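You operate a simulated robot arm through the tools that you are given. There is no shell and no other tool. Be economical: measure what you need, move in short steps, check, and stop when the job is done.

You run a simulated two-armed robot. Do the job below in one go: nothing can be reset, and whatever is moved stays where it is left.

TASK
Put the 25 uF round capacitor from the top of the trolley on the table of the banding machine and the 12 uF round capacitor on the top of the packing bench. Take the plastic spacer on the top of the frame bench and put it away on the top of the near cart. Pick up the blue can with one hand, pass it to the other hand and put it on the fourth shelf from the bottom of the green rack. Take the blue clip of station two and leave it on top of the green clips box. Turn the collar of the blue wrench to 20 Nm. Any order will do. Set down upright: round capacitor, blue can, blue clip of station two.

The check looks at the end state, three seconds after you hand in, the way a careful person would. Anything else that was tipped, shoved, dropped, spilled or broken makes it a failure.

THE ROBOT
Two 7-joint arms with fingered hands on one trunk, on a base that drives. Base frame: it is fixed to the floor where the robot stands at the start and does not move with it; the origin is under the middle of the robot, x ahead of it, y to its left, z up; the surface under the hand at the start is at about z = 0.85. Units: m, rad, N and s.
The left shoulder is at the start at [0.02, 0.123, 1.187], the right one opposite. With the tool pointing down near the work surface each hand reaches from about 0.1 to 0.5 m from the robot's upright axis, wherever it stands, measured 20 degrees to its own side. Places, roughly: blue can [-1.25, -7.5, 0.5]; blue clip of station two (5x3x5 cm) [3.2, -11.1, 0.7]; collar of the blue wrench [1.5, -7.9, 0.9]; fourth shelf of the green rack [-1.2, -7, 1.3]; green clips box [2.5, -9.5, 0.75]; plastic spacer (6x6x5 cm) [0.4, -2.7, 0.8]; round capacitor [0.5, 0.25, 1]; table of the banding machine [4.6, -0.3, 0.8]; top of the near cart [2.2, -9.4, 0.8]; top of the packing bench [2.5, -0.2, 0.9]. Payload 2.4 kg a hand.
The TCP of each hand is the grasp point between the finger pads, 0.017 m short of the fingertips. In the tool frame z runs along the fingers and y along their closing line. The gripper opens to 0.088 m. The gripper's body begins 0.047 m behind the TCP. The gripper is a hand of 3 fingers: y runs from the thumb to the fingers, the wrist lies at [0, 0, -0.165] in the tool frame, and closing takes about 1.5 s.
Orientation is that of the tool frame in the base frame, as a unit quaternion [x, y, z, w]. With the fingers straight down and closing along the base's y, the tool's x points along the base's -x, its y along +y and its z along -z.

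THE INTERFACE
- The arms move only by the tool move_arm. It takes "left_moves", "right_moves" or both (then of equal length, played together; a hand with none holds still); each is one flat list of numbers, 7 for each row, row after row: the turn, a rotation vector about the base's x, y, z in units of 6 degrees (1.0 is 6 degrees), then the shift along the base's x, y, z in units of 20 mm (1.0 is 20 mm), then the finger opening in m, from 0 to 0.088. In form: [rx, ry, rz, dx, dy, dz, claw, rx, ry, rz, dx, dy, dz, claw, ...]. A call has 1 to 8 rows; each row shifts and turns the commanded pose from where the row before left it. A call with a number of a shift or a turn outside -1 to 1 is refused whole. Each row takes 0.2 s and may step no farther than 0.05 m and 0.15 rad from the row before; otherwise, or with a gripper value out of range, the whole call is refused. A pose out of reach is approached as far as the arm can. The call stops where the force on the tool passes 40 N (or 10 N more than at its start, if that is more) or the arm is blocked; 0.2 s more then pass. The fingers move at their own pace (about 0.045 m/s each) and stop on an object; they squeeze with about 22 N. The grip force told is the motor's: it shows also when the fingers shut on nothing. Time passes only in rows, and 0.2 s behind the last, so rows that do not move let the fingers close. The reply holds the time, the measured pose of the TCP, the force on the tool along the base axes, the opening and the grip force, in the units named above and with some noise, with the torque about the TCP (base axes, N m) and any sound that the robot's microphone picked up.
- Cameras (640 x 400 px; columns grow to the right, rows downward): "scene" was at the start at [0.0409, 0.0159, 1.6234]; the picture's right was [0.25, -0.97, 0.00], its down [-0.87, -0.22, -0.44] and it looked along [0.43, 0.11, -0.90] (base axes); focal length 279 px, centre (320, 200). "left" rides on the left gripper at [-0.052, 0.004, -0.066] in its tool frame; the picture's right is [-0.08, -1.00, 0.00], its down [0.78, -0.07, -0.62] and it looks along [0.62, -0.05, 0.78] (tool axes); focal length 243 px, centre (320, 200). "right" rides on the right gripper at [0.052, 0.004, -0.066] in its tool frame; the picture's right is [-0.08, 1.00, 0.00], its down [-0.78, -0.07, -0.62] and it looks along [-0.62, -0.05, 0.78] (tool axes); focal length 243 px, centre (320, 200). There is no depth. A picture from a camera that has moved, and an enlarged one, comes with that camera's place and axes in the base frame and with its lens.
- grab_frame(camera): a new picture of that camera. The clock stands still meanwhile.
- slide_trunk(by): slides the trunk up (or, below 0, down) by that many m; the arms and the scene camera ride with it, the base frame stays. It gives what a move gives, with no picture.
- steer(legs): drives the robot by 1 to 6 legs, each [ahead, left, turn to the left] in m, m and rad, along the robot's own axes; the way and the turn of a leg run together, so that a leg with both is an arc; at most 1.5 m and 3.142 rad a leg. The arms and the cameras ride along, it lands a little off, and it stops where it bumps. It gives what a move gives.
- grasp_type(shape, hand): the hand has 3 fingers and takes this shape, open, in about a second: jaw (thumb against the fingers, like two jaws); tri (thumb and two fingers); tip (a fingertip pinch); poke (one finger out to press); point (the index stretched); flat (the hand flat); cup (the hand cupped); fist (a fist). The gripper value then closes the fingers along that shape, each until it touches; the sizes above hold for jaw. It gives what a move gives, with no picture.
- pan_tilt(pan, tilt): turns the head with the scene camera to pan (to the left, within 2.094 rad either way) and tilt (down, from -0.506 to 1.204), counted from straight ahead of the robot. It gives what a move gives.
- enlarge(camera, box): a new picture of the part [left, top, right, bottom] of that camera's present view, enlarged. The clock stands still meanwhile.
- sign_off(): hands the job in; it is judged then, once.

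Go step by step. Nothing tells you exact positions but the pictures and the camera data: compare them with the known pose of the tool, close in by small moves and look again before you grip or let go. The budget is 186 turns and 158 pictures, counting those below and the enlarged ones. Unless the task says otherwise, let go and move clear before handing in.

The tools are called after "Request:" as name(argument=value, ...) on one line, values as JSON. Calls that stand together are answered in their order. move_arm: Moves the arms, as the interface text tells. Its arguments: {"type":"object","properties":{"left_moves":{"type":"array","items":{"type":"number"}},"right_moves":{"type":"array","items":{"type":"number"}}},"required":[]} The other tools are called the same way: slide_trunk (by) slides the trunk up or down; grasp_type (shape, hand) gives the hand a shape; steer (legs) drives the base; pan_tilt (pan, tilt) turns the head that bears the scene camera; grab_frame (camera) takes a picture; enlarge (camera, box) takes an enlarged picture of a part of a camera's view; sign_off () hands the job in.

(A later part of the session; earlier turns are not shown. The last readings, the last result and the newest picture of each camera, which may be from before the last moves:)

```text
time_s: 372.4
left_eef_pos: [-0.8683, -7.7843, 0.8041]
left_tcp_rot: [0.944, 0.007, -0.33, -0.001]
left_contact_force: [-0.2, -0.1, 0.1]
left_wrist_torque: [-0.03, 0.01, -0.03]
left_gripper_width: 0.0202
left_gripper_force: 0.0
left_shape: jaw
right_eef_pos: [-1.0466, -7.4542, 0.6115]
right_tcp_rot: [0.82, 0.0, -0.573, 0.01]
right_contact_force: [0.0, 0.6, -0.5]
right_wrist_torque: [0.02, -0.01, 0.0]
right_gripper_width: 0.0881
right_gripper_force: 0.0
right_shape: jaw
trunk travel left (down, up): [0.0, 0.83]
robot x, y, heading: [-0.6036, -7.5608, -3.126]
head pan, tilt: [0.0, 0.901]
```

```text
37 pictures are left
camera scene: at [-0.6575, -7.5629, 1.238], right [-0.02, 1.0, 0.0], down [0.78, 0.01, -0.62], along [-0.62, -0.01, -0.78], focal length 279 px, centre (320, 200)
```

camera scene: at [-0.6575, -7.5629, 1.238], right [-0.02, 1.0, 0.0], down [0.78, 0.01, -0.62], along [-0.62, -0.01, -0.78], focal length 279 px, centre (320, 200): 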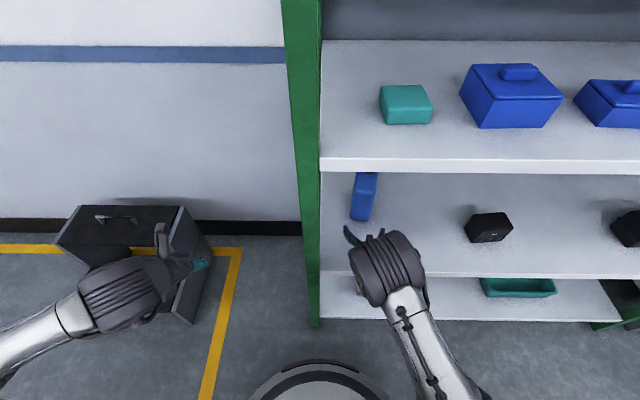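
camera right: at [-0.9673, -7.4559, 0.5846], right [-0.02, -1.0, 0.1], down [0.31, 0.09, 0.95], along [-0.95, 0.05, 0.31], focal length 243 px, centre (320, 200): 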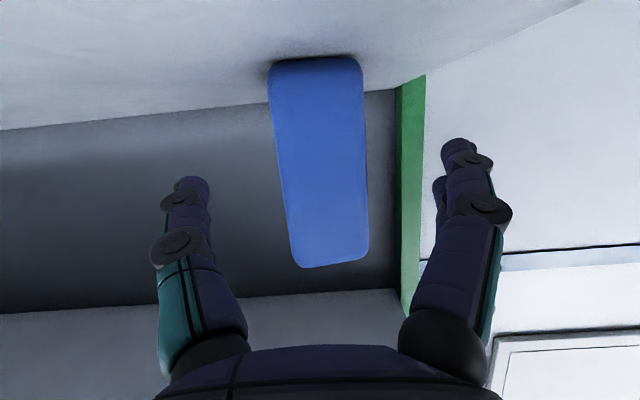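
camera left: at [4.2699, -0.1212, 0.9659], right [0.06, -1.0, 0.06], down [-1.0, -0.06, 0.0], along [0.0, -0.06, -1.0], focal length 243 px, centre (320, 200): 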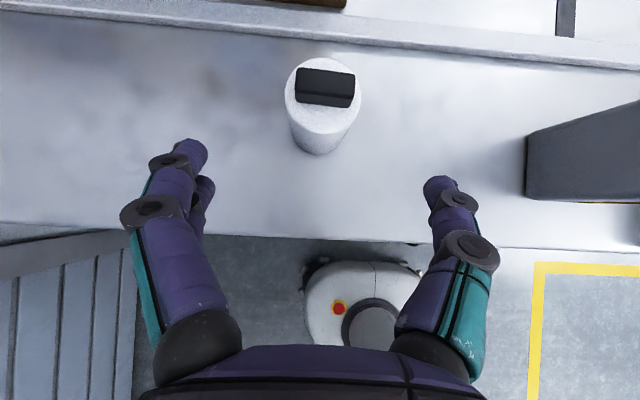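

Aligned. I advance 11 cm around the can and close.

Request:
move_arm(right_moves=[0, 0, 0, -0.95, 0.03, 0, 0.088, 0, 0, 0, -0.95, 0.03, 0, 0.088, 0, 0, 0, -0.95, 0.03, 0, 0.088, 0, 0, 0, -0.95, 0, 0, 0.088, 0, 0, 0, -0.95, 0, 0, 0.088, 0, 0, 0, -0.9, 0, 0, 0.088])

Request:
grab_frame(camera="right")

```text
time_s: 373.9
left_eef_pos: [-0.868, -7.7844, 0.805]
left_tcp_rot: [0.944, 0.007, -0.33, -0.001]
left_contact_force: [0.3, -0.6, 0.8]
left_wrist_torque: [0.0, 0.0, 0.0]
left_gripper_width: 0.0202
left_gripper_force: 0.0
left_shape: jaw
right_eef_pos: [-1.1593, -7.4515, 0.6116]
right_tcp_rot: [0.82, 0.0, -0.572, 0.01]
right_contact_force: [2.8, -0.4, 1.3]
right_wrist_torque: [0.01, 0.02, 0.01]
right_gripper_width: 0.0877
right_gripper_force: 0.0
right_shape: jaw
trunk travel left (down, up): [0.0, 0.83]
robot x, y, heading: [-0.6021, -7.562, -3.124]
head pan, tilt: [0.0, 0.901]
```

```text
36 pictures are left
camera right: at [-1.0801, -7.4541, 0.5846], right [-0.02, -1.0, 0.1], down [0.31, 0.09, 0.95], along [-0.95, 0.05, 0.31], focal length 243 px, centre (320, 200)
```

right: 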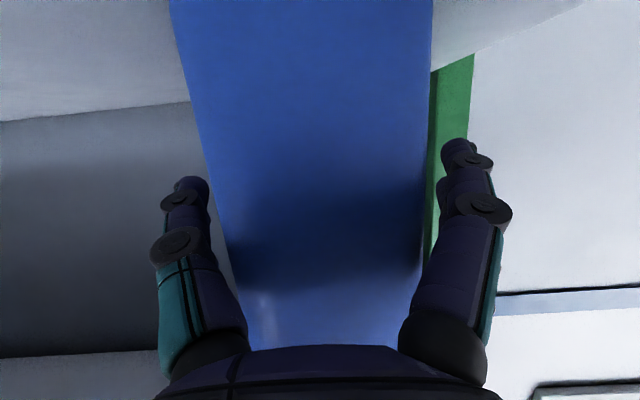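

Request:
move_arm(right_moves=[0, 0, 0, 0.2, 0, 0, 0.088, 0, 0, 0, 0, 0, 0, 0.06, 0, 0, 0, 0, 0, 0, 0.04, 0, 0, 0, 0, 0, 0, 0.04, 0, 0, 0, 0, 0, 0, 0.04, 0, 0, 0, 0, 0, 0, 0.04, 0, 0, 0, 0, 0, 0, 0.04])

Request:
move_arm(right_moves=[0, 0, 0, 0, 0, 0.5, 0.04, 0, 0, 0, 0, 0, 0.5, 0.04, 0, 0, 0, 0, 0, 0.5, 0.04, 0, 0, 0, 0, 0, 0.5, 0.04])

Request:
grab_frame(camera="right")

```text
time_s: 375.4
left_eef_pos: [-0.8675, -7.7848, 0.8042]
left_tcp_rot: [0.944, 0.007, -0.33, -0.002]
left_contact_force: [-0.2, -0.3, 0.0]
left_wrist_torque: [-0.01, 0.04, 0.06]
left_gripper_width: 0.0203
left_gripper_force: 0.2
left_shape: jaw
right_eef_pos: [-1.1551, -7.453, 0.6109]
right_tcp_rot: [0.82, 0.001, -0.573, 0.011]
right_contact_force: [1.1, 0.4, -0.1]
right_wrist_torque: [0.02, 0.01, -0.14]
right_gripper_width: 0.0547
right_gripper_force: 21.7
right_shape: jaw
trunk travel left (down, up): [0.0, 0.83]
robot x, y, heading: [-0.6021, -7.5657, -3.125]
head pan, tilt: [0.0, 0.901]
```

```text
time_s: 376.4
left_eef_pos: [-0.8691, -7.7855, 0.8026]
left_tcp_rot: [0.944, 0.007, -0.329, -0.001]
left_contact_force: [0.9, -0.2, 0.1]
left_wrist_torque: [0.0, 0.03, 0.02]
left_gripper_width: 0.02
left_gripper_force: 0.0
left_shape: jaw
right_eef_pos: [-1.1569, -7.4515, 0.6518]
right_tcp_rot: [0.82, 0.0, -0.572, 0.01]
right_contact_force: [0.1, -0.5, -6.1]
right_wrist_torque: [-0.06, -0.25, -0.03]
right_gripper_width: 0.0542
right_gripper_force: 21.8
right_shape: jaw
trunk travel left (down, up): [0.0, 0.83]
robot x, y, heading: [-0.5985, -7.5628, -3.129]
head pan, tilt: [0.0, 0.901]
```

```text
35 pictures are left
camera right: at [-1.0764, -7.4543, 0.6247], right [-0.02, -1.0, 0.1], down [0.31, 0.09, 0.95], along [-0.95, 0.04, 0.31], focal length 243 px, centre (320, 200)
```

right: 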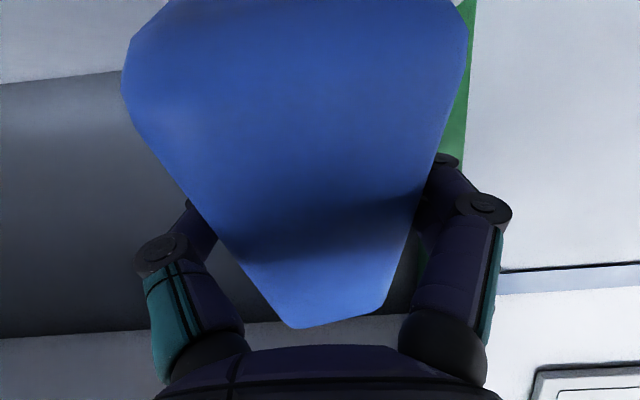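

The can swung in the grip (its weight lies behind the pads). I set it back down to straighten it and will regrip deeper and higher.

Request:
move_arm(right_moves=[0, 0, 0, 0, 0, -0.5, 0.04, 0, 0, 0, 0, 0, -0.5, 0.04, 0, 0, 0, 0, 0, -0.5, 0.04, 0, 0, 0, 0, 0, -0.4, 0.04, 0, 0, 0, 0, 0, 0, 0.04])

Request:
grab_frame(camera="right")

Request:
enlarge(camera="scene", box=[310, 140, 470, 280])

```text
time_s: 377.6
left_eef_pos: [-0.8684, -7.7839, 0.8042]
left_tcp_rot: [0.944, 0.008, -0.329, -0.001]
left_contact_force: [0.2, -0.2, -0.1]
left_wrist_torque: [-0.02, 0.0, 0.0]
left_gripper_width: 0.0204
left_gripper_force: 0.1
left_shape: jaw
right_eef_pos: [-1.1564, -7.4522, 0.6137]
right_tcp_rot: [0.819, 0.001, -0.573, 0.011]
right_contact_force: [1.3, -0.9, -2.1]
right_wrist_torque: [-0.06, 0.07, 0.0]
right_gripper_width: 0.0541
right_gripper_force: 21.7
right_shape: jaw
trunk travel left (down, up): [0.0, 0.83]
robot x, y, heading: [-0.6009, -7.5613, -3.121]
head pan, tilt: [0.0, 0.901]
```

```text
34 pictures are left
camera right: at [-1.0762, -7.4542, 0.5868], right [-0.02, -1.0, 0.1], down [0.31, 0.09, 0.95], along [-0.95, 0.05, 0.31], focal length 243 px, centre (320, 200)
```

right: 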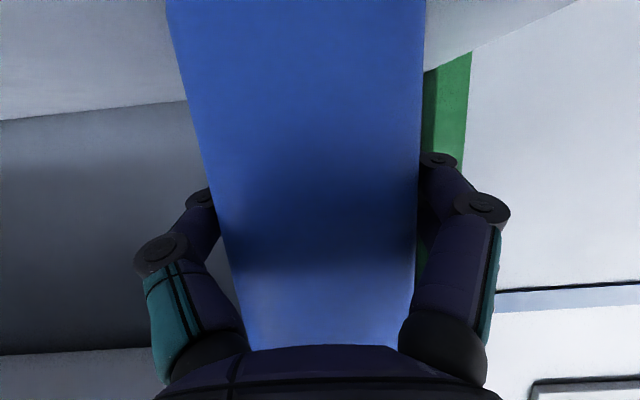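

```text
2.86 times, centred on (390, 210) of scene
camera zoom: at [-0.6576, -7.5629, 1.238], right [-0.02, 1.0, 0.0], down [0.78, 0.01, -0.62], along [-0.62, -0.01, -0.78], focal length 797 px, centre (120, 171)
```

zoom: 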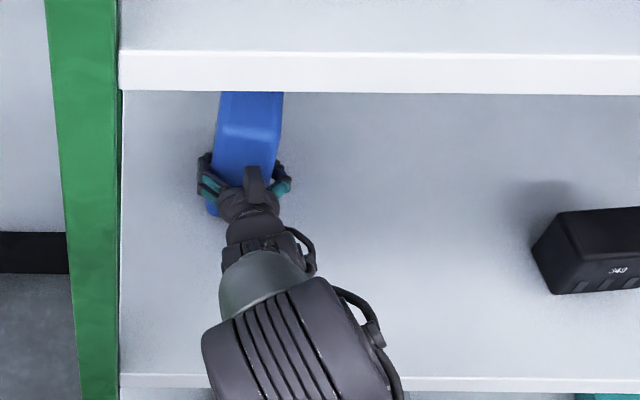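

It stands upright again. I open, go 34 mm higher, level the hand, and push deeper.

Request:
move_arm(right_moves=[0, 0, 0, 0, 0, 0, 0.07, 0, 0, 0, 0, 0, 0, 0.088, 0, 0, 0, 0, 0, 0, 0.088, 0, 0.75, 0, 0.2, 0, 0.43, 0.088, 0, 0.75, 0, 0.2, 0, 0.43, 0.088, 0, 0.75, 0, 0, 0, 0.43, 0.088, 0, 0.75, 0, 0, 0, 0.43, 0.088, 0, 0, 0, -0.4, 0, 0, 0.088])

Request:
move_arm(right_moves=[0, 0, 0, -0.4, 0, 0, 0.088, 0, 0, 0, -0.4, 0, 0, 0.088])

Request:
grab_frame(camera="right")

```text
time_s: 379.4
left_eef_pos: [-0.8683, -7.784, 0.8044]
left_tcp_rot: [0.944, 0.008, -0.33, -0.001]
left_contact_force: [-0.1, 0.3, -0.2]
left_wrist_torque: [-0.03, 0.02, 0.02]
left_gripper_width: 0.0202
left_gripper_force: 0.1
left_shape: jaw
right_eef_pos: [-1.1556, -7.4529, 0.6473]
right_tcp_rot: [0.72, 0.002, -0.694, 0.011]
right_contact_force: [0.5, 1.6, 0.5]
right_wrist_torque: [-0.01, -0.01, -0.01]
right_gripper_width: 0.0878
right_gripper_force: 0.0
right_shape: jaw
trunk travel left (down, up): [0.0, 0.83]
robot x, y, heading: [-0.6036, -7.5605, -3.128]
head pan, tilt: [0.0, 0.901]
```

```text
time_s: 380.1
left_eef_pos: [-0.8677, -7.7849, 0.8037]
left_tcp_rot: [0.944, 0.008, -0.329, 0.0]
left_contact_force: [0.2, 0.2, -0.2]
left_wrist_torque: [-0.02, -0.03, 0.0]
left_gripper_width: 0.0203
left_gripper_force: 0.0
left_shape: jaw
right_eef_pos: [-1.1724, -7.4513, 0.6483]
right_tcp_rot: [0.72, 0.001, -0.694, 0.01]
right_contact_force: [2.7, 0.6, 0.0]
right_wrist_torque: [-0.01, -0.04, -0.03]
right_gripper_width: 0.0881
right_gripper_force: 0.0
right_shape: jaw
trunk travel left (down, up): [0.0, 0.83]
robot x, y, heading: [-0.6, -7.5682, -3.127]
head pan, tilt: [0.0, 0.901]
```

```text
32 pictures are left
camera right: at [-1.104, -7.4544, 0.5983], right [0.01, -1.0, 0.1], down [0.59, 0.09, 0.8], along [-0.81, 0.05, 0.59], focal length 243 px, centre (320, 200)
```

right: 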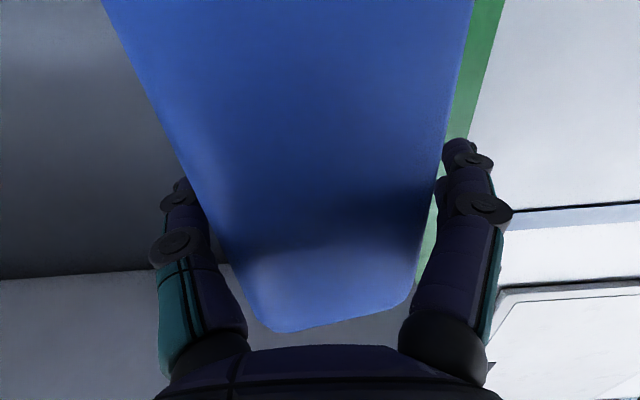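

Palm just touches the can's face; now I close and lift a little to test.

Request:
move_arm(right_moves=[0, 0, 0, 0.05, 0, 0, 0.07, 0, 0, 0, 0, 0, 0, 0.05, 0, 0, 0, 0, 0, 0, 0.04, 0, 0, 0, 0, 0, 0, 0.04, 0, 0, 0, 0, 0, 0, 0.04, 0, 0, 0, 0, 0, 0, 0.04, 0, 0, 0, 0, 0, 0, 0.04])

Request:
move_arm(right_moves=[0, 0, 0, 0, 0, 0.5, 0.04, 0, 0, 0, 0, 0, 0.5, 0.04, 0, 0, 0, 0, 0, 0.5, 0.04, 0, 0, 0, 0, 0, 0.5, 0.04])

Request:
grab_frame(camera="right")

```text
time_s: 381.6
left_eef_pos: [-0.8684, -7.784, 0.8042]
left_tcp_rot: [0.944, 0.007, -0.331, -0.002]
left_contact_force: [-0.3, 0.0, 0.8]
left_wrist_torque: [0.03, -0.01, 0.02]
left_gripper_width: 0.0202
left_gripper_force: 0.0
left_shape: jaw
right_eef_pos: [-1.1717, -7.4523, 0.6485]
right_tcp_rot: [0.72, 0.002, -0.694, 0.011]
right_contact_force: [0.1, -0.1, 0.5]
right_wrist_torque: [-0.01, 0.02, -0.16]
right_gripper_width: 0.0541
right_gripper_force: 21.8
right_shape: jaw
trunk travel left (down, up): [0.0, 0.83]
robot x, y, heading: [-0.6018, -7.5635, -3.119]
head pan, tilt: [0.0, 0.901]
```

```text
time_s: 382.6
left_eef_pos: [-0.8688, -7.7854, 0.8058]
left_tcp_rot: [0.944, 0.008, -0.33, -0.001]
left_contact_force: [0.0, 0.0, 0.1]
left_wrist_torque: [-0.01, 0.01, 0.0]
left_gripper_width: 0.0207
left_gripper_force: 0.1
left_shape: jaw
right_eef_pos: [-1.1708, -7.4515, 0.6871]
right_tcp_rot: [0.72, 0.002, -0.694, 0.011]
right_contact_force: [0.1, 0.2, -6.5]
right_wrist_torque: [-0.05, -0.17, -0.02]
right_gripper_width: 0.0541
right_gripper_force: 21.9
right_shape: jaw
trunk travel left (down, up): [0.0, 0.83]
robot x, y, heading: [-0.6034, -7.5618, -3.127]
head pan, tilt: [0.0, 0.901]
```

```text
31 pictures are left
camera right: at [-1.1031, -7.4545, 0.6377], right [0.01, -1.0, 0.1], down [0.59, 0.09, 0.8], along [-0.81, 0.05, 0.59], focal length 243 px, centre (320, 200)
```

right: 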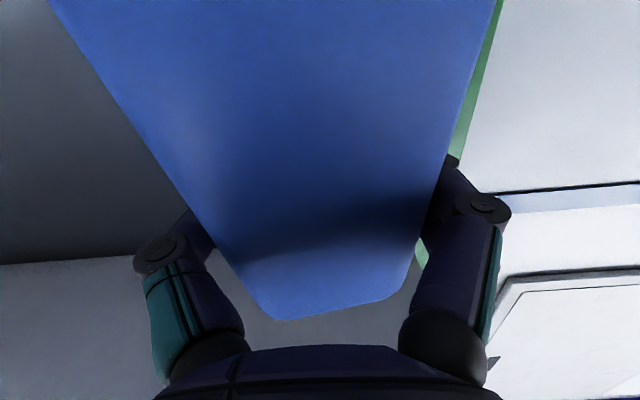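

Held nearly upright. I back away from the rack, raise the trunk, and turn the hands toward each other for the hand-over: right pointing left, left pointing right.

Request:
steer(legs=[[-0.35, 0, 0]])

Request:
slide_trunk(by=0.35)

Request:
move_arm(right_moves=[0, 0, 0.94, 0.65, -0.27, 0, 0.04, 0, 0, 0.94, 0.65, -0.27, 0, 0.04, 0, 0, 0.94, 0.65, -0.27, 0, 0.04, 0, 0, 0.94, 0.65, -0.27, 0, 0.04, 0, 0, 0.94, 0.65, -0.27, 0, 0.04, 0, 0, 0.94, 0.65, -0.27, 0, 0.04, 0, 0, 0.94, 0.65, -0.27, 0, 0.04, 0, 0, 0.94, 0.65, -0.27, 0, 0.04], left_moves=[0, 1, 0, -0.5, -0.5, -0.37, 0.06, 0, 1, 0, -0.5, -0.5, -0.37, 0.088, 0, 1, 0, -0.5, -0.5, -0.37, 0.088, 0, 1, 0, -0.5, -0.5, -0.37, 0.088, 0, 1, 0, -0.5, -0.5, -0.37, 0.088, 0, 1, 0, -0.5, -0.5, -0.37, 0.088, 0, 1, 0, -0.5, -0.5, -0.37, 0.088, 0, 1, 0, -0.5, -0.5, -0.37, 0.088])

Request:
grab_frame(camera="scene")

```text
time_s: 384.9
left_eef_pos: [-0.5142, -7.778, 0.8056]
left_tcp_rot: [0.944, 0.007, -0.329, -0.002]
left_contact_force: [-0.6, -0.1, -0.3]
left_wrist_torque: [0.02, 0.0, 0.02]
left_gripper_width: 0.0205
left_gripper_force: 0.0
left_shape: jaw
right_eef_pos: [-0.8175, -7.4456, 0.6878]
right_tcp_rot: [0.721, 0.001, -0.693, 0.01]
right_contact_force: [0.2, 0.0, -6.1]
right_wrist_torque: [-0.01, -0.14, -0.01]
right_gripper_width: 0.0539
right_gripper_force: 22.0
right_shape: jaw
trunk travel left (down, up): [0.0, 0.83]
robot x, y, heading: [-0.2484, -7.5552, -3.125]
head pan, tilt: [0.0, 0.901]
```

```text
time_s: 388.4
left_eef_pos: [-0.515, -7.7778, 1.1529]
left_tcp_rot: [0.944, 0.007, -0.329, -0.001]
left_contact_force: [0.0, 0.0, 0.9]
left_wrist_torque: [0.0, 0.02, 0.01]
left_gripper_width: 0.0203
left_gripper_force: 0.1
left_shape: jaw
right_eef_pos: [-0.818, -7.4465, 1.0386]
right_tcp_rot: [0.72, 0.003, -0.694, 0.011]
right_contact_force: [0.3, 0.5, -5.5]
right_wrist_torque: [-0.02, -0.16, -0.01]
right_gripper_width: 0.0538
right_gripper_force: 21.9
right_shape: jaw
trunk travel left (down, up): [-0.35, 0.48]
robot x, y, heading: [-0.2501, -7.559, -3.128]
head pan, tilt: [0.0, 0.901]
```

```text
time_s: 390.1
left_eef_pos: [-0.6092, -7.8653, 1.103]
left_tcp_rot: [0.728, 0.006, -0.685, -0.005]
left_contact_force: [0.3, 1.0, -0.4]
left_wrist_torque: [0.01, -0.01, 0.02]
left_gripper_width: 0.0877
left_gripper_force: 0.0
left_shape: jaw
left hand out of reach, approached as far as the arm can: row 2, 3, 4
right_eef_pos: [-0.7129, -7.489, 1.0372]
right_tcp_rot: [0.665, 0.277, -0.637, 0.276]
right_contact_force: [-0.5, 0.0, -6.0]
right_wrist_torque: [0.05, -0.15, -0.01]
right_gripper_width: 0.0537
right_gripper_force: 22.2
right_shape: jaw
trunk travel left (down, up): [-0.35, 0.48]
robot x, y, heading: [-0.249, -7.5548, -3.125]
head pan, tilt: [0.0, 0.901]
```

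```text
30 pictures are left
camera scene: at [-0.3047, -7.5574, 1.5879], right [-0.02, 1.0, 0.0], down [0.78, 0.01, -0.62], along [-0.62, -0.01, -0.78], focal length 279 px, centre (320, 200)
```

scene: 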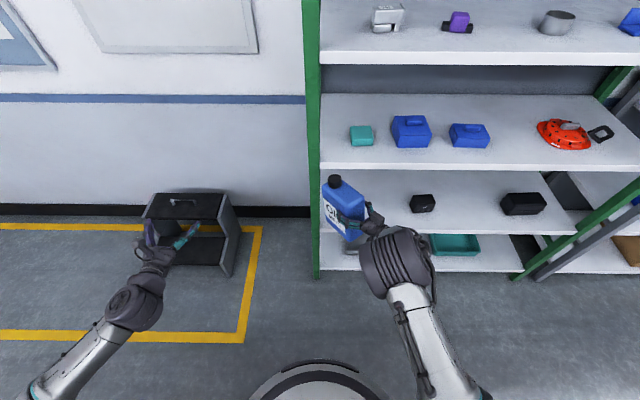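

Good. I continue turning both hands toward each other.

Request:
move_arm(right_moves=[0, 0, 0.94, 0.65, -0.27, 0, 0.04, 0, 0, 0.94, 0.65, -0.27, 0, 0.04, 0, 0, 0.94, 0.65, -0.27, 0, 0.04, 0, 0, 0.94, 0.65, -0.27, 0, 0.04, 0, 0, 0.94, 0.65, -0.27, 0, 0.04, 0, 0, 0.94, 0.65, -0.27, 0, 0.04, 0, 0, 0.94, 0.65, -0.27, 0, 0.04, 0, 0, 0.94, 0.65, -0.27, 0, 0.04], left_moves=[0, 0, -0.94, 0, 0.3, -0.41, 0.088, 0, 0, -0.94, 0, 0.3, -0.41, 0.088, 0, 0, -0.94, 0, 0.3, -0.41, 0.088, 0, 0, -0.94, 0, 0.3, -0.41, 0.088, 0, 0, -0.94, 0, 0.3, -0.41, 0.088, 0, 0, -0.94, 0, 0.3, -0.41, 0.088, 0, 0, -0.94, 0, 0.3, -0.41, 0.088, 0, 0, -0.94, 0, 0.3, -0.41, 0.088])

Request:
move_arm(left_moves=[0, 0, -0.94, 0, 0.3, 0, 0.088, 0, 0, -0.94, 0, 0.3, 0, 0.088, 0, 0, -0.94, 0, 0.3, 0, 0.088, 0, 0, -0.94, 0, 0.3, 0, 0.088, 0, 0, -0.94, 0, 0.3, 0, 0.088, 0, 0, -0.94, 0, 0, 0, 0.088, 0, 0, -0.94, 0, 0, 0, 0.088, 0, 0, -0.94, 0, 0, 0, 0.088])

Request:
grab_frame(camera="left")

Request:
grab_frame(camera="scene")

```text
time_s: 391.9
left_eef_pos: [-0.61, -7.8174, 1.0379]
left_tcp_rot: [0.674, -0.274, -0.632, -0.267]
left_contact_force: [0.2, 0.4, -0.5]
left_wrist_torque: [0.0, 0.0, -0.05]
left_gripper_width: 0.0879
left_gripper_force: 0.0
left_shape: jaw
right_eef_pos: [-0.6094, -7.5324, 1.0381]
right_tcp_rot: [0.506, 0.511, -0.483, 0.5]
right_contact_force: [-0.2, 0.3, -6.1]
right_wrist_torque: [0.19, -0.01, -0.01]
right_gripper_width: 0.0539
right_gripper_force: 21.6
right_shape: jaw
trunk travel left (down, up): [-0.35, 0.48]
robot x, y, heading: [-0.2472, -7.5549, -3.124]
head pan, tilt: [0.0, 0.901]
```

```text
time_s: 393.8
left_eef_pos: [-0.6096, -7.7873, 1.0371]
left_tcp_rot: [0.519, -0.512, -0.48, -0.489]
left_contact_force: [-0.3, -0.4, 0.3]
left_wrist_torque: [0.0, 0.0, 0.03]
left_gripper_width: 0.0878
left_gripper_force: 0.1
left_shape: jaw
right_eef_pos: [-0.61, -7.5316, 1.0381]
right_tcp_rot: [0.507, 0.511, -0.482, 0.499]
right_contact_force: [-0.2, 0.3, -6.5]
right_wrist_torque: [0.14, -0.02, -0.02]
right_gripper_width: 0.0539
right_gripper_force: 22.0
right_shape: jaw
trunk travel left (down, up): [-0.35, 0.48]
robot x, y, heading: [-0.2469, -7.5601, -3.123]
head pan, tilt: [0.0, 0.901]
```

```text
29 pictures are left
camera left: at [-0.6154, -7.8509, 1.094], right [0.99, 0.0, 0.1], down [0.08, -0.67, -0.74], along [0.06, 0.74, -0.66], focal length 243 px, centre (320, 200)
```

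left: 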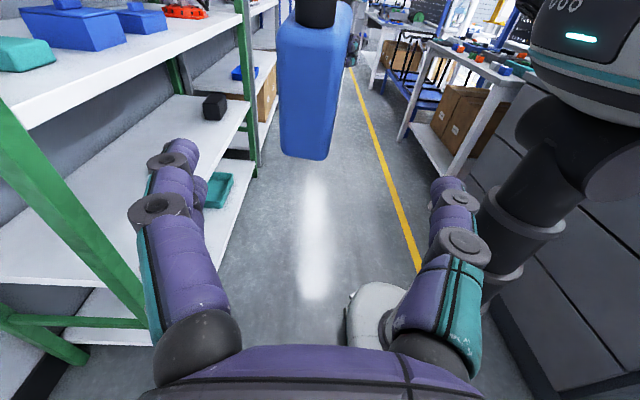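

```text
28 pictures are left
camera scene: at [-0.3049, -7.5573, 1.5879], right [-0.02, 1.0, 0.0], down [0.78, 0.01, -0.62], along [-0.62, -0.01, -0.78], focal length 279 px, centre (320, 200)
```

scene: 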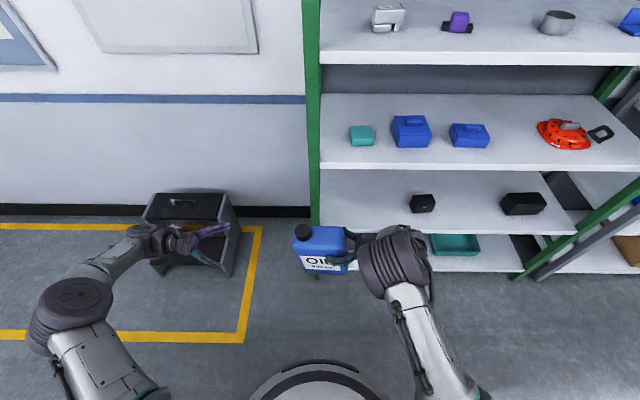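

The can is ready between the hands. I shift the left hand 9 mm and advance toward the can's back.

Request:
move_arm(left_moves=[0, 0, 0, -0.2, 1, 0, 0.088, 0, 0, 0, -0.2, 1, 0, 0.088, 0, 0, 0, 0, 1, 0, 0.088, 0, 0, 0, 0, 1, 0, 0.088, 0, 0, 0, 0, 1, 0, 0.088, 0, 0, 0, 0, 1, 0, 0.088, 0, 0, 0, 0, 1, 0, 0.088])

Request:
grab_frame(camera="left")

Request:
enlarge(camera="scene", box=[220, 190, 420, 315])

```text
time_s: 395.4
left_eef_pos: [-0.6176, -7.6471, 1.0386]
left_tcp_rot: [0.519, -0.511, -0.481, -0.488]
left_contact_force: [0.8, 0.2, 0.3]
left_wrist_torque: [0.03, 0.01, 0.02]
left_gripper_width: 0.0878
left_gripper_force: 0.0
left_shape: jaw
right_eef_pos: [-0.6102, -7.5321, 1.0379]
right_tcp_rot: [0.507, 0.511, -0.482, 0.499]
right_contact_force: [0.0, -0.2, -5.4]
right_wrist_torque: [0.15, -0.04, 0.01]
right_gripper_width: 0.0536
right_gripper_force: 21.8
right_shape: jaw
trunk travel left (down, up): [-0.35, 0.48]
robot x, y, heading: [-0.2465, -7.5574, -3.13]
head pan, tilt: [0.0, 0.901]
```

```text
27 pictures are left
camera left: at [-0.623, -7.7108, 1.0934], right [0.99, 0.01, 0.1], down [0.08, -0.67, -0.74], along [0.06, 0.74, -0.66], focal length 243 px, centre (320, 200)
```

left: 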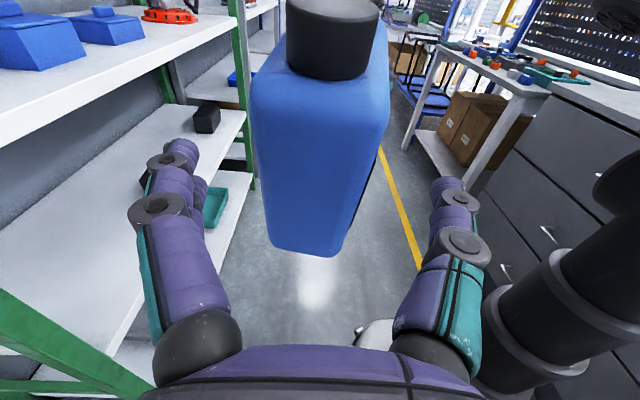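

```text
3.20 times, centred on (320, 252) of scene
camera zoom: at [-0.3048, -7.5571, 1.5879], right [-0.02, 1.0, 0.0], down [0.78, 0.01, -0.62], along [-0.62, -0.01, -0.78], focal length 892 px, centre (320, 32)
```

zoom: 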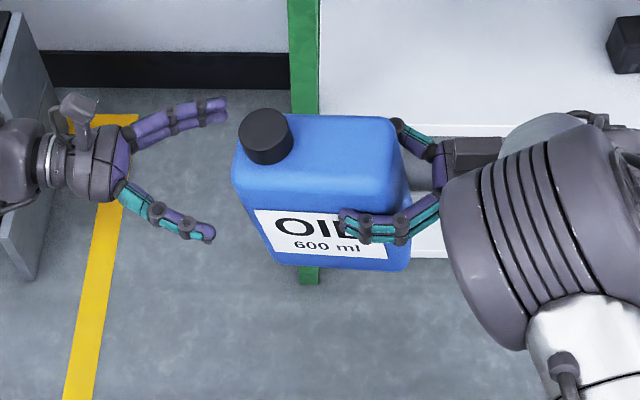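

Aligned by the left camera; back face at y ≈ −7.60. I advance to 25 mm depth and close the left hand.

Request:
move_arm(left_moves=[0, 0, 0, 0, 0.9, 0, 0.088, 0, 0, 0, 0, 0.9, 0, 0.088, 0, 0, 0, 0, 0.9, 0, 0.088, 0, 0, 0, 0, 0.8, 0, 0.088])

Request:
move_arm(left_moves=[0, 0, 0, 0, 0, 0, 0.07, 0, 0, 0, 0, 0, 0, 0.05, 0, 0, 0, 0, 0, 0, 0.04, 0, 0, 0, 0, 0, 0, 0.04, 0, 0, 0, 0, 0, 0, 0.04, 0, 0, 0, 0, 0, 0, 0.04, 0, 0, 0, 0, 0, 0, 0.04])

Request:
enlarge(camera="scene", box=[220, 190, 420, 315])

```text
time_s: 396.4
left_eef_pos: [-0.6197, -7.5791, 1.0388]
left_tcp_rot: [0.521, -0.51, -0.482, -0.486]
left_contact_force: [-3.3, -36.4, 1.5]
left_wrist_torque: [0.09, 0.03, 0.45]
left_gripper_width: 0.0874
left_gripper_force: 0.1
left_shape: jaw
right_eef_pos: [-0.6101, -7.5292, 1.0387]
right_tcp_rot: [0.508, 0.511, -0.482, 0.498]
right_contact_force: [3.7, 36.6, -8.0]
right_wrist_torque: [0.12, -0.08, -0.58]
right_gripper_width: 0.0529
right_gripper_force: 22.0
right_shape: jaw
trunk travel left (down, up): [-0.35, 0.48]
robot x, y, heading: [-0.2488, -7.5576, -3.127]
head pan, tilt: [0.0, 0.901]
```

```text
time_s: 397.9
left_eef_pos: [-0.6193, -7.5788, 1.0386]
left_tcp_rot: [0.519, -0.512, -0.48, -0.488]
left_contact_force: [-8.8, -43.5, 1.5]
left_wrist_torque: [0.08, -0.01, 0.51]
left_gripper_width: 0.0553
left_gripper_force: 22.0
left_shape: jaw
right_eef_pos: [-0.6088, -7.5313, 1.038]
right_tcp_rot: [0.508, 0.512, -0.482, 0.499]
right_contact_force: [8.5, 44.5, -7.2]
right_wrist_torque: [0.03, 0.02, -0.52]
right_gripper_width: 0.0532
right_gripper_force: 21.8
right_shape: jaw
trunk travel left (down, up): [-0.35, 0.48]
robot x, y, heading: [-0.2495, -7.5559, -3.125]
head pan, tilt: [0.0, 0.901]
```

```text
3.20 times, centred on (320, 252) of scene
camera zoom: at [-0.3047, -7.5573, 1.5879], right [-0.02, 1.0, 0.0], down [0.78, 0.01, -0.62], along [-0.62, -0.01, -0.78], focal length 892 px, centre (320, 32)
```

zoom: 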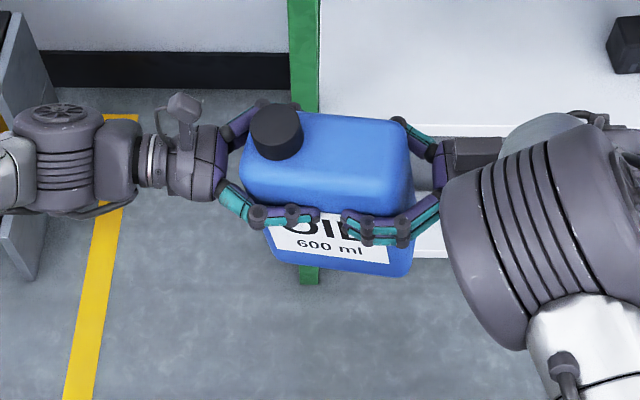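

Left has gripped; the palms squeeze the can lengthwise, so I relax 4 mm, then open the right hand and draw it away.

Request:
move_arm(left_moves=[0, 0, 0, 0, -0.1, 0, 0.04, 0, 0, 0, 0, -0.1, 0, 0.04, 0, 0, 0, 0, 0, 0, 0.04])

Request:
move_arm(right_moves=[0, 0, 0, 0, 0, 0, 0.06, 0, 0, 0, 0, 0, 0, 0.088, 0, 0, 0, 0, 0, 0, 0.088, 0, 0, 0, 0, 0.5, 0, 0.088, 0, 0, 0, 0, 1, 0, 0.088, 0, 0, 0, 0, 1, 0, 0.088, 0, 0, 0, 0, 1, 0, 0.088, 0, 0, 0, 0, 1, 0, 0.088])

Request:
enlarge(camera="scene", box=[220, 190, 420, 315])

```text
time_s: 398.8
left_eef_pos: [-0.6183, -7.5812, 1.0385]
left_tcp_rot: [0.519, -0.512, -0.48, -0.488]
left_contact_force: [-6.6, -19.1, 0.8]
left_wrist_torque: [0.09, 0.01, 0.67]
left_gripper_width: 0.0553
left_gripper_force: 22.7
left_shape: jaw
right_eef_pos: [-0.6092, -7.533, 1.0371]
right_tcp_rot: [0.507, 0.511, -0.483, 0.499]
right_contact_force: [7.3, 19.9, -6.6]
right_wrist_torque: [0.07, 0.0, -0.49]
right_gripper_width: 0.0532
right_gripper_force: 21.8
right_shape: jaw
trunk travel left (down, up): [-0.35, 0.48]
robot x, y, heading: [-0.2526, -7.5561, -3.126]
head pan, tilt: [0.0, 0.901]
```

```text
time_s: 400.6
left_eef_pos: [-0.619, -7.5819, 1.0384]
left_tcp_rot: [0.518, -0.511, -0.481, -0.489]
left_contact_force: [1.0, 1.0, 0.2]
left_wrist_torque: [-0.18, 0.04, 0.0]
left_gripper_width: 0.0543
left_gripper_force: 21.8
left_shape: jaw
right_eef_pos: [-0.6111, -7.442, 1.0377]
right_tcp_rot: [0.507, 0.511, -0.483, 0.499]
right_contact_force: [1.5, -0.3, -0.6]
right_wrist_torque: [-0.03, 0.03, 0.02]
right_gripper_width: 0.0881
right_gripper_force: 0.1
right_shape: jaw
trunk travel left (down, up): [-0.35, 0.48]
robot x, y, heading: [-0.2523, -7.5585, -3.126]
head pan, tilt: [0.0, 0.901]
```

```text
3.20 times, centred on (320, 252) of scene
camera zoom: at [-0.3047, -7.5569, 1.5879], right [-0.02, 1.0, 0.0], down [0.78, 0.01, -0.62], along [-0.62, -0.01, -0.78], focal length 892 px, centre (320, 32)
```

zoom: 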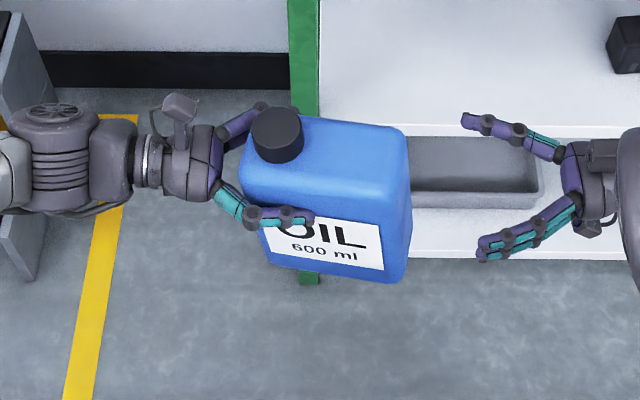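

Hand-over done: the left hand alone holds the can. I swing the right hand aside and turn the left one to face the rack.

Request:
move_arm(right_moves=[0, 0, 0, 0, 1, 0, 0.06, 0, 0, 0, 0, 1, 0, 0.04, 0, 0, 0, 0.5, 1, 0, 0.02, 0, 0, 0, 0.8, 1, 0, 0.02, 0, 0, 0, 0.8, 1, 0, 0.02, 0, 0, 0, 0.8, 0.5, 0, 0.02, 0, 0, 0, 0.8, 0, 0, 0.02, 0, 0, 0, 0, 0, 0, 0.02], left_moves=[0, 0, 0, 0, -0.3, 0, 0.04, 0, 0, 0.5, 0, -0.5, 0, 0.04, 0, 0, 0.94, -0.2, -0.5, 0, 0.04, 0, 0, 0.94, -0.2, -0.5, 0, 0.04, 0, 0, 0.94, -0.2, -0.5, 0, 0.04, 0, 0, 0.94, -0.2, -0.5, 0, 0.04, 0, 0, 0.94, -0.2, -0.5, 0, 0.04, 0, 0, 0.94, -0.2, -0.5, 0, 0.04])

Request:
move_arm(left_moves=[0, 0, 0.94, -0.2, 0, 0, 0.04, 0, 0, 0.94, -0.2, 0, 0, 0.04, 0, 0, 0.94, -0.2, 0, 0, 0.04, 0, 0, 0.94, -0.2, 0, 0, 0.04, 0, 0, 0.94, 0, 0, 0, 0.04, 0, 0, 0.94, 0, 0, 0, 0.04, 0, 0, 0.94, 0, 0, 0, 0.04, 0, 0, 0.94, 0, 0, 0, 0.04])

Request:
grab_frame(camera="scene")

```text
time_s: 402.4
left_eef_pos: [-0.6415, -7.6583, 1.0372]
left_tcp_rot: [0.654, -0.321, -0.61, -0.311]
left_contact_force: [0.8, 0.1, -1.1]
left_wrist_torque: [-0.12, -0.02, -0.02]
left_gripper_width: 0.0541
left_gripper_force: 22.1
left_shape: jaw
right_eef_pos: [-0.5345, -7.3316, 1.0388]
right_tcp_rot: [0.508, 0.511, -0.482, 0.498]
right_contact_force: [0.4, -0.8, 0.4]
right_wrist_torque: [0.0, 0.0, 0.02]
right_gripper_width: 0.0205
right_gripper_force: 0.2
right_shape: jaw
trunk travel left (down, up): [-0.35, 0.48]
robot x, y, heading: [-0.2469, -7.5555, -3.126]
head pan, tilt: [0.0, 0.901]
```

```text
time_s: 404.1
left_eef_pos: [-0.6578, -7.6585, 1.0385]
left_tcp_rot: [0.727, -0.045, -0.683, -0.053]
left_contact_force: [0.1, 0.5, -0.1]
left_wrist_torque: [-0.1, -0.12, -0.03]
left_gripper_width: 0.0538
left_gripper_force: 22.0
left_shape: jaw
right_eef_pos: [-0.5361, -7.3326, 1.0374]
right_tcp_rot: [0.506, 0.511, -0.482, 0.5]
right_contact_force: [0.1, -0.3, 0.1]
right_wrist_torque: [0.01, 0.0, -0.01]
right_gripper_width: 0.0203
right_gripper_force: 0.1
right_shape: jaw
trunk travel left (down, up): [-0.35, 0.48]
robot x, y, heading: [-0.2487, -7.5554, -3.126]
head pan, tilt: [0.0, 0.901]
```

```text
23 pictures are left
camera scene: at [-0.3048, -7.5571, 1.5879], right [-0.02, 1.0, 0.0], down [0.78, 0.01, -0.62], along [-0.62, -0.01, -0.78], focal length 279 px, centre (320, 200)
```

scene: 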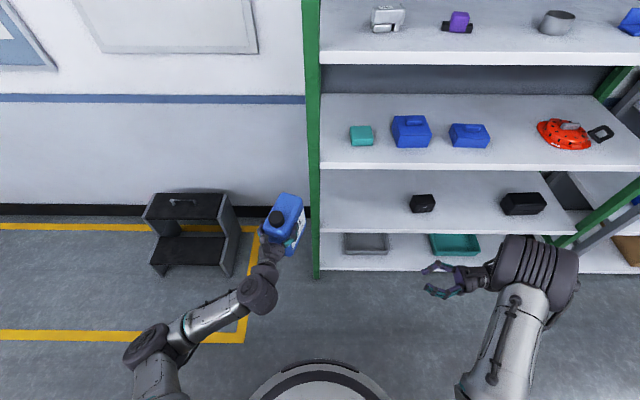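

I strafe north, raise the trunk and the can, aiming at the gap between the purple and the round item on shelf four (y ≈ −7.04).

Request:
steer(legs=[[0, -0.62, 0]])

Request:
slide_trunk(by=0.3)

Request:
move_arm(left_moves=[0, 0, 0.7, 0, 0, 0.7, 0.04, 0, 0, 0.7, 0, 0, 0.7, 0.04, 0, 0, 0, 0, 0, 0.7, 0.04, 0, 0, 0, 0, 0, 0.7, 0.04, 0, 0, 0, 0, 0, 0.7, 0.04, 0, 0, 0, 0, 0, 0.5, 0.04])

Request:
pan_tilt(pan=0.0, tilt=0.75)

Request:
grab_frame(camera="scene")

```text
time_s: 407.6
left_eef_pos: [-0.6694, -7.037, 1.0369]
left_tcp_rot: [0.727, -0.046, -0.683, -0.053]
left_contact_force: [-0.7, 0.0, -0.3]
left_wrist_torque: [-0.11, -0.17, 0.0]
left_gripper_width: 0.0538
left_gripper_force: 21.9
left_shape: jaw
right_eef_pos: [-0.5482, -6.7107, 1.0391]
right_tcp_rot: [0.506, 0.512, -0.481, 0.5]
right_contact_force: [0.3, 0.3, 0.0]
right_wrist_torque: [-0.07, 0.02, 0.03]
right_gripper_width: 0.0205
right_gripper_force: 0.1
right_shape: jaw
trunk travel left (down, up): [-0.35, 0.48]
robot x, y, heading: [-0.2576, -6.9382, -3.123]
head pan, tilt: [0.0, 0.901]
```

```text
time_s: 410.6
left_eef_pos: [-0.6686, -7.0374, 1.3383]
left_tcp_rot: [0.727, -0.044, -0.683, -0.051]
left_contact_force: [-0.4, -0.1, -6.7]
left_wrist_torque: [-0.08, -0.2, 0.01]
left_gripper_width: 0.0539
left_gripper_force: 22.2
left_shape: jaw
right_eef_pos: [-0.5475, -6.7105, 1.3385]
right_tcp_rot: [0.505, 0.513, -0.481, 0.501]
right_contact_force: [-0.3, 0.0, 0.7]
right_wrist_torque: [0.02, 0.02, -0.01]
right_gripper_width: 0.0203
right_gripper_force: 0.0
right_shape: jaw
trunk travel left (down, up): [-0.65, 0.18]
robot x, y, heading: [-0.2591, -6.934, -3.122]
head pan, tilt: [0.0, 0.901]
```

```text
time_s: 412.0
left_eef_pos: [-0.6693, -7.0371, 1.4169]
left_tcp_rot: [0.728, 0.008, -0.685, -0.002]
left_contact_force: [-0.5, 0.5, -6.4]
left_wrist_torque: [-0.05, -0.16, 0.0]
left_gripper_width: 0.0535
left_gripper_force: 21.5
left_shape: jaw
right_eef_pos: [-0.5484, -6.7118, 1.3382]
right_tcp_rot: [0.506, 0.512, -0.482, 0.5]
right_contact_force: [-0.4, 0.9, -0.5]
right_wrist_torque: [-0.01, 0.0, 0.0]
right_gripper_width: 0.0204
right_gripper_force: 0.1
right_shape: jaw
trunk travel left (down, up): [-0.65, 0.18]
robot x, y, heading: [-0.2572, -6.9343, -3.118]
head pan, tilt: [0.0, 0.901]
```

```text
time_s: 412.7
left_eef_pos: [-0.6692, -7.0372, 1.4178]
left_tcp_rot: [0.729, 0.008, -0.685, -0.002]
left_contact_force: [-0.3, 0.7, -5.9]
left_wrist_torque: [-0.03, -0.16, -0.01]
left_gripper_width: 0.0537
left_gripper_force: 21.9
left_shape: jaw
right_eef_pos: [-0.5471, -6.7114, 1.3386]
right_tcp_rot: [0.505, 0.513, -0.481, 0.501]
right_contact_force: [-0.7, -1.2, 0.0]
right_wrist_torque: [0.0, -0.01, 0.01]
right_gripper_width: 0.0205
right_gripper_force: 0.1
right_shape: jaw
trunk travel left (down, up): [-0.65, 0.18]
robot x, y, heading: [-0.2584, -6.9337, -3.124]
head pan, tilt: [0.0, 0.75]
```

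```text
22 pictures are left
camera scene: at [-0.3233, -6.9355, 1.8998], right [-0.02, 1.0, 0.0], down [0.68, 0.01, -0.73], along [-0.73, -0.01, -0.68], focal length 279 px, centre (320, 200)
```

scene: 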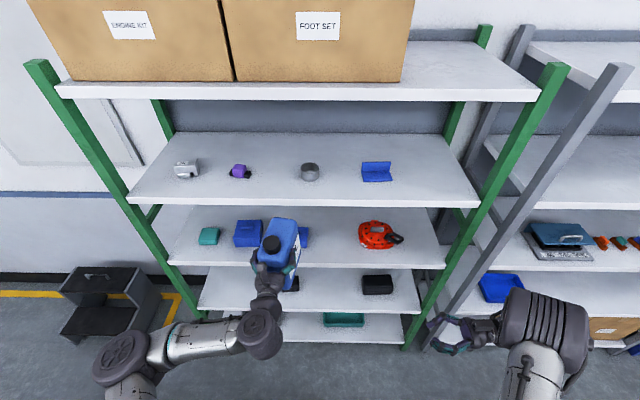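

Gap centre between purple and round item is y ≈ −7.10; shelf four at z ≈ 1.28. I shift, drive in 0.35 m and reach in a little.

Request:
move_arm(left_moves=[0, 0, 0, 0, -0.75, 0, 0.04, 0, 0, 0, 0, -0.75, 0, 0.04, 0, 0, 0, 0, -0.75, 0, 0.04, 0, 0, 0, 0, -0.75, 0, 0.04])

Request:
steer(legs=[[0.35, 0, 0]])

Request:
move_arm(left_moves=[0, 0, 0, -0.7, 0, 0, 0.04, 0, 0, 0, -0.7, 0, 0, 0.04, 0, 0, 0, -0.7, 0, 0, 0.04, 0, 0, 0, -0.5, 0, 0, 0.04])

Request:
grab_frame(camera="scene")

Request:
grab_frame(camera="left")

```text
time_s: 413.7
left_eef_pos: [-0.6673, -7.0984, 1.4185]
left_tcp_rot: [0.729, 0.009, -0.684, -0.001]
left_contact_force: [0.1, 0.0, -5.5]
left_wrist_torque: [-0.06, -0.12, 0.02]
left_gripper_width: 0.0539
left_gripper_force: 22.0
left_shape: jaw
right_eef_pos: [-0.5484, -6.7126, 1.339]
right_tcp_rot: [0.506, 0.513, -0.481, 0.5]
right_contact_force: [-0.1, -0.1, 0.0]
right_wrist_torque: [0.01, -0.03, -0.03]
right_gripper_width: 0.0204
right_gripper_force: 0.0
right_shape: jaw
trunk travel left (down, up): [-0.65, 0.18]
robot x, y, heading: [-0.2582, -6.9375, -3.127]
head pan, tilt: [0.0, 0.75]
```

```text
time_s: 416.0
left_eef_pos: [-1.0187, -7.1043, 1.4179]
left_tcp_rot: [0.729, 0.01, -0.685, -0.001]
left_contact_force: [-0.4, 0.5, -6.1]
left_wrist_torque: [-0.01, -0.14, -0.01]
left_gripper_width: 0.0538
left_gripper_force: 21.8
left_shape: jaw
right_eef_pos: [-0.8986, -6.7187, 1.3374]
right_tcp_rot: [0.505, 0.513, -0.481, 0.501]
right_contact_force: [-0.4, 0.1, 0.1]
right_wrist_torque: [-0.03, -0.03, -0.02]
right_gripper_width: 0.0205
right_gripper_force: 0.1
right_shape: jaw
trunk travel left (down, up): [-0.65, 0.18]
robot x, y, heading: [-0.6061, -6.9456, -3.117]
head pan, tilt: [0.0, 0.75]
```

```text
time_s: 417.0
left_eef_pos: [-1.0716, -7.104, 1.4184]
left_tcp_rot: [0.729, 0.009, -0.685, -0.002]
left_contact_force: [0.4, 0.0, -6.2]
left_wrist_torque: [-0.04, -0.21, 0.02]
left_gripper_width: 0.0537
left_gripper_force: 21.7
left_shape: jaw
right_eef_pos: [-0.8996, -6.719, 1.3387]
right_tcp_rot: [0.505, 0.512, -0.481, 0.501]
right_contact_force: [-0.5, 0.5, -0.4]
right_wrist_torque: [-0.01, 0.0, 0.0]
right_gripper_width: 0.0203
right_gripper_force: 0.0
right_shape: jaw
trunk travel left (down, up): [-0.65, 0.18]
robot x, y, heading: [-0.6098, -6.9387, -3.122]
head pan, tilt: [0.0, 0.75]
```

```text
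21 pictures are left
camera scene: at [-0.6736, -6.9424, 1.8998], right [-0.02, 1.0, 0.0], down [0.68, 0.01, -0.73], along [-0.73, -0.01, -0.68], focal length 279 px, centre (320, 200)
```

scene: 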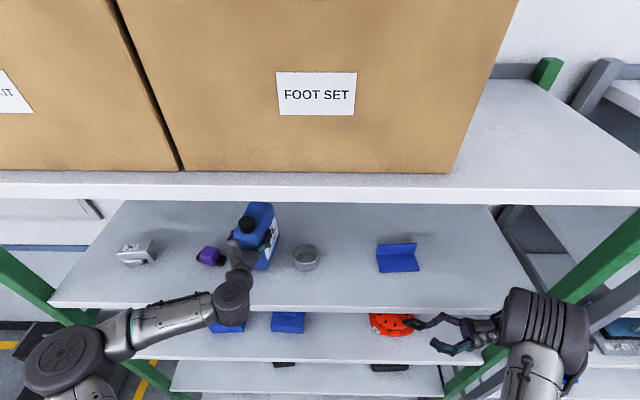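

```text
20 pictures are left
camera left: at [-1.0083, -7.1095, 1.4738], right [-0.02, 0.99, 0.1], down [0.67, 0.08, -0.74], along [-0.74, 0.05, -0.67], focal length 243 px, centre (320, 200)
```

left: 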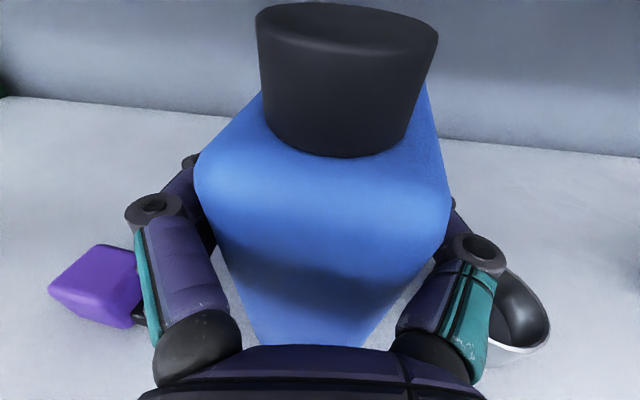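

In the gap. I shift 1 cm away from the purple item and lower toward the shelf.

Request:
move_arm(left_moves=[0, 0, 0, 0, 0.5, 0, 0.04, 0, 0, 0, 0, 0, -0.7, 0.04, 0, 0, 0, 0, 0, -0.6, 0.04])

Request:
move_arm(left_moves=[0, 0, 0, 0, 0, -0.25, 0.04, 0, 0, 0, 0, 0, 0, 0.04])

Request:
move_arm(left_moves=[0, 0, 0, 0, 0, -0.25, 0.04, 0, 0, 0, 0, 0, 0, 0.04])

Request:
move_arm(left_moves=[0, 0, 0, 0, 0, -0.25, 0.04, 0, 0, 0, 0, 0, 0, 0.04])

```text
time_s: 417.8
left_eef_pos: [-1.0702, -7.0943, 1.3962]
left_tcp_rot: [0.724, 0.009, -0.69, -0.001]
left_contact_force: [-9.2, 1.6, 28.7]
left_wrist_torque: [0.05, 0.32, -0.06]
left_gripper_width: 0.0542
left_gripper_force: 21.3
left_shape: jaw
right_eef_pos: [-0.8972, -6.7176, 1.3393]
right_tcp_rot: [0.506, 0.512, -0.481, 0.499]
right_contact_force: [0.5, 0.3, -0.4]
right_wrist_torque: [0.03, -0.01, 0.02]
right_gripper_width: 0.0204
right_gripper_force: 0.1
right_shape: jaw
trunk travel left (down, up): [-0.65, 0.18]
robot x, y, heading: [-0.612, -6.9417, -3.124]
head pan, tilt: [0.0, 0.75]
```

```text
time_s: 418.4
left_eef_pos: [-1.0695, -7.0935, 1.3882]
left_tcp_rot: [0.726, 0.008, -0.687, -0.002]
left_contact_force: [-5.0, -0.4, 30.1]
left_wrist_torque: [0.08, 0.38, -0.19]
left_gripper_width: 0.0542
left_gripper_force: 22.3
left_shape: jaw
right_eef_pos: [-0.8948, -6.7168, 1.3387]
right_tcp_rot: [0.506, 0.512, -0.482, 0.5]
right_contact_force: [0.0, 0.2, 0.1]
right_wrist_torque: [0.01, 0.0, 0.0]
right_gripper_width: 0.0201
right_gripper_force: 0.1
right_shape: jaw
trunk travel left (down, up): [-0.65, 0.18]
robot x, y, heading: [-0.6087, -6.9408, -3.123]
head pan, tilt: [0.0, 0.75]
```

```text
time_s: 419.0
left_eef_pos: [-1.0679, -7.0936, 1.3832]
left_tcp_rot: [0.727, 0.008, -0.687, -0.002]
left_contact_force: [-4.0, -0.2, 30.9]
left_wrist_torque: [0.05, 0.33, -0.21]
left_gripper_width: 0.0543
left_gripper_force: 22.3
left_shape: jaw
right_eef_pos: [-0.8962, -6.7183, 1.34]
right_tcp_rot: [0.505, 0.513, -0.482, 0.5]
right_contact_force: [0.1, 0.0, -0.4]
right_wrist_torque: [-0.01, 0.02, -0.01]
right_gripper_width: 0.0202
right_gripper_force: 0.1
right_shape: jaw
trunk travel left (down, up): [-0.65, 0.18]
robot x, y, heading: [-0.608, -6.9441, -3.121]
head pan, tilt: [0.0, 0.75]
```

```text
time_s: 419.6
left_eef_pos: [-1.0676, -7.0941, 1.3788]
left_tcp_rot: [0.728, 0.008, -0.686, -0.002]
left_contact_force: [-1.8, 0.0, 29.9]
left_wrist_torque: [0.09, 0.4, -0.2]
left_gripper_width: 0.0545
left_gripper_force: 22.1
left_shape: jaw
right_eef_pos: [-0.8949, -6.7177, 1.3398]
right_tcp_rot: [0.506, 0.512, -0.482, 0.499]
right_contact_force: [0.2, 0.4, 0.7]
right_wrist_torque: [-0.02, 0.0, -0.03]
right_gripper_width: 0.0203
right_gripper_force: 0.0
right_shape: jaw
trunk travel left (down, up): [-0.65, 0.18]
robot x, y, heading: [-0.6062, -6.9447, -3.124]
head pan, tilt: [0.0, 0.75]
```

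It touches with the far corner and is turning upright as I lower. I look before continuing.

Request:
grab_frame(camera="left")

Request:
enlarge(camera="scene", box=[190, 190, 350, 310])

```text
19 pictures are left
camera left: at [-1.0051, -7.0985, 1.4344], right [-0.02, 0.99, 0.1], down [0.66, 0.08, -0.74], along [-0.75, 0.05, -0.66], focal length 243 px, centre (320, 200)
```

left: 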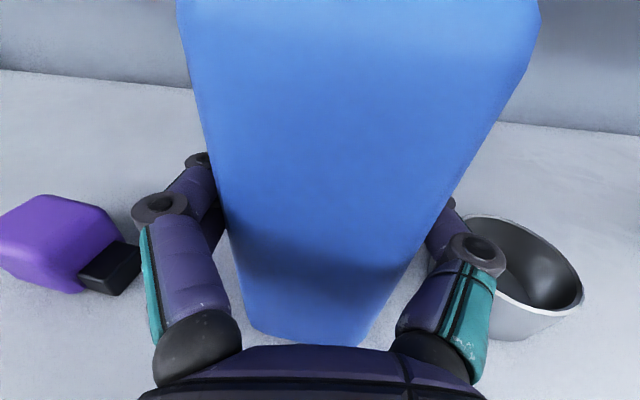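

```text
3.33 times, centred on (270, 250) of scene
camera zoom: at [-0.6694, -6.9413, 1.9], right [-0.02, 1.0, 0.0], down [0.68, 0.01, -0.73], along [-0.73, -0.01, -0.68], focal length 930 px, centre (487, 33)
```

zoom: 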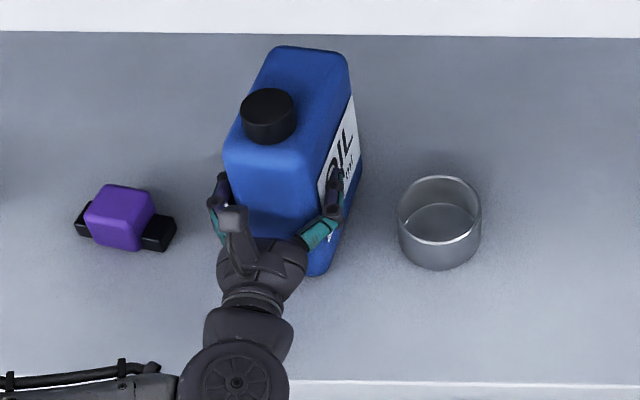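

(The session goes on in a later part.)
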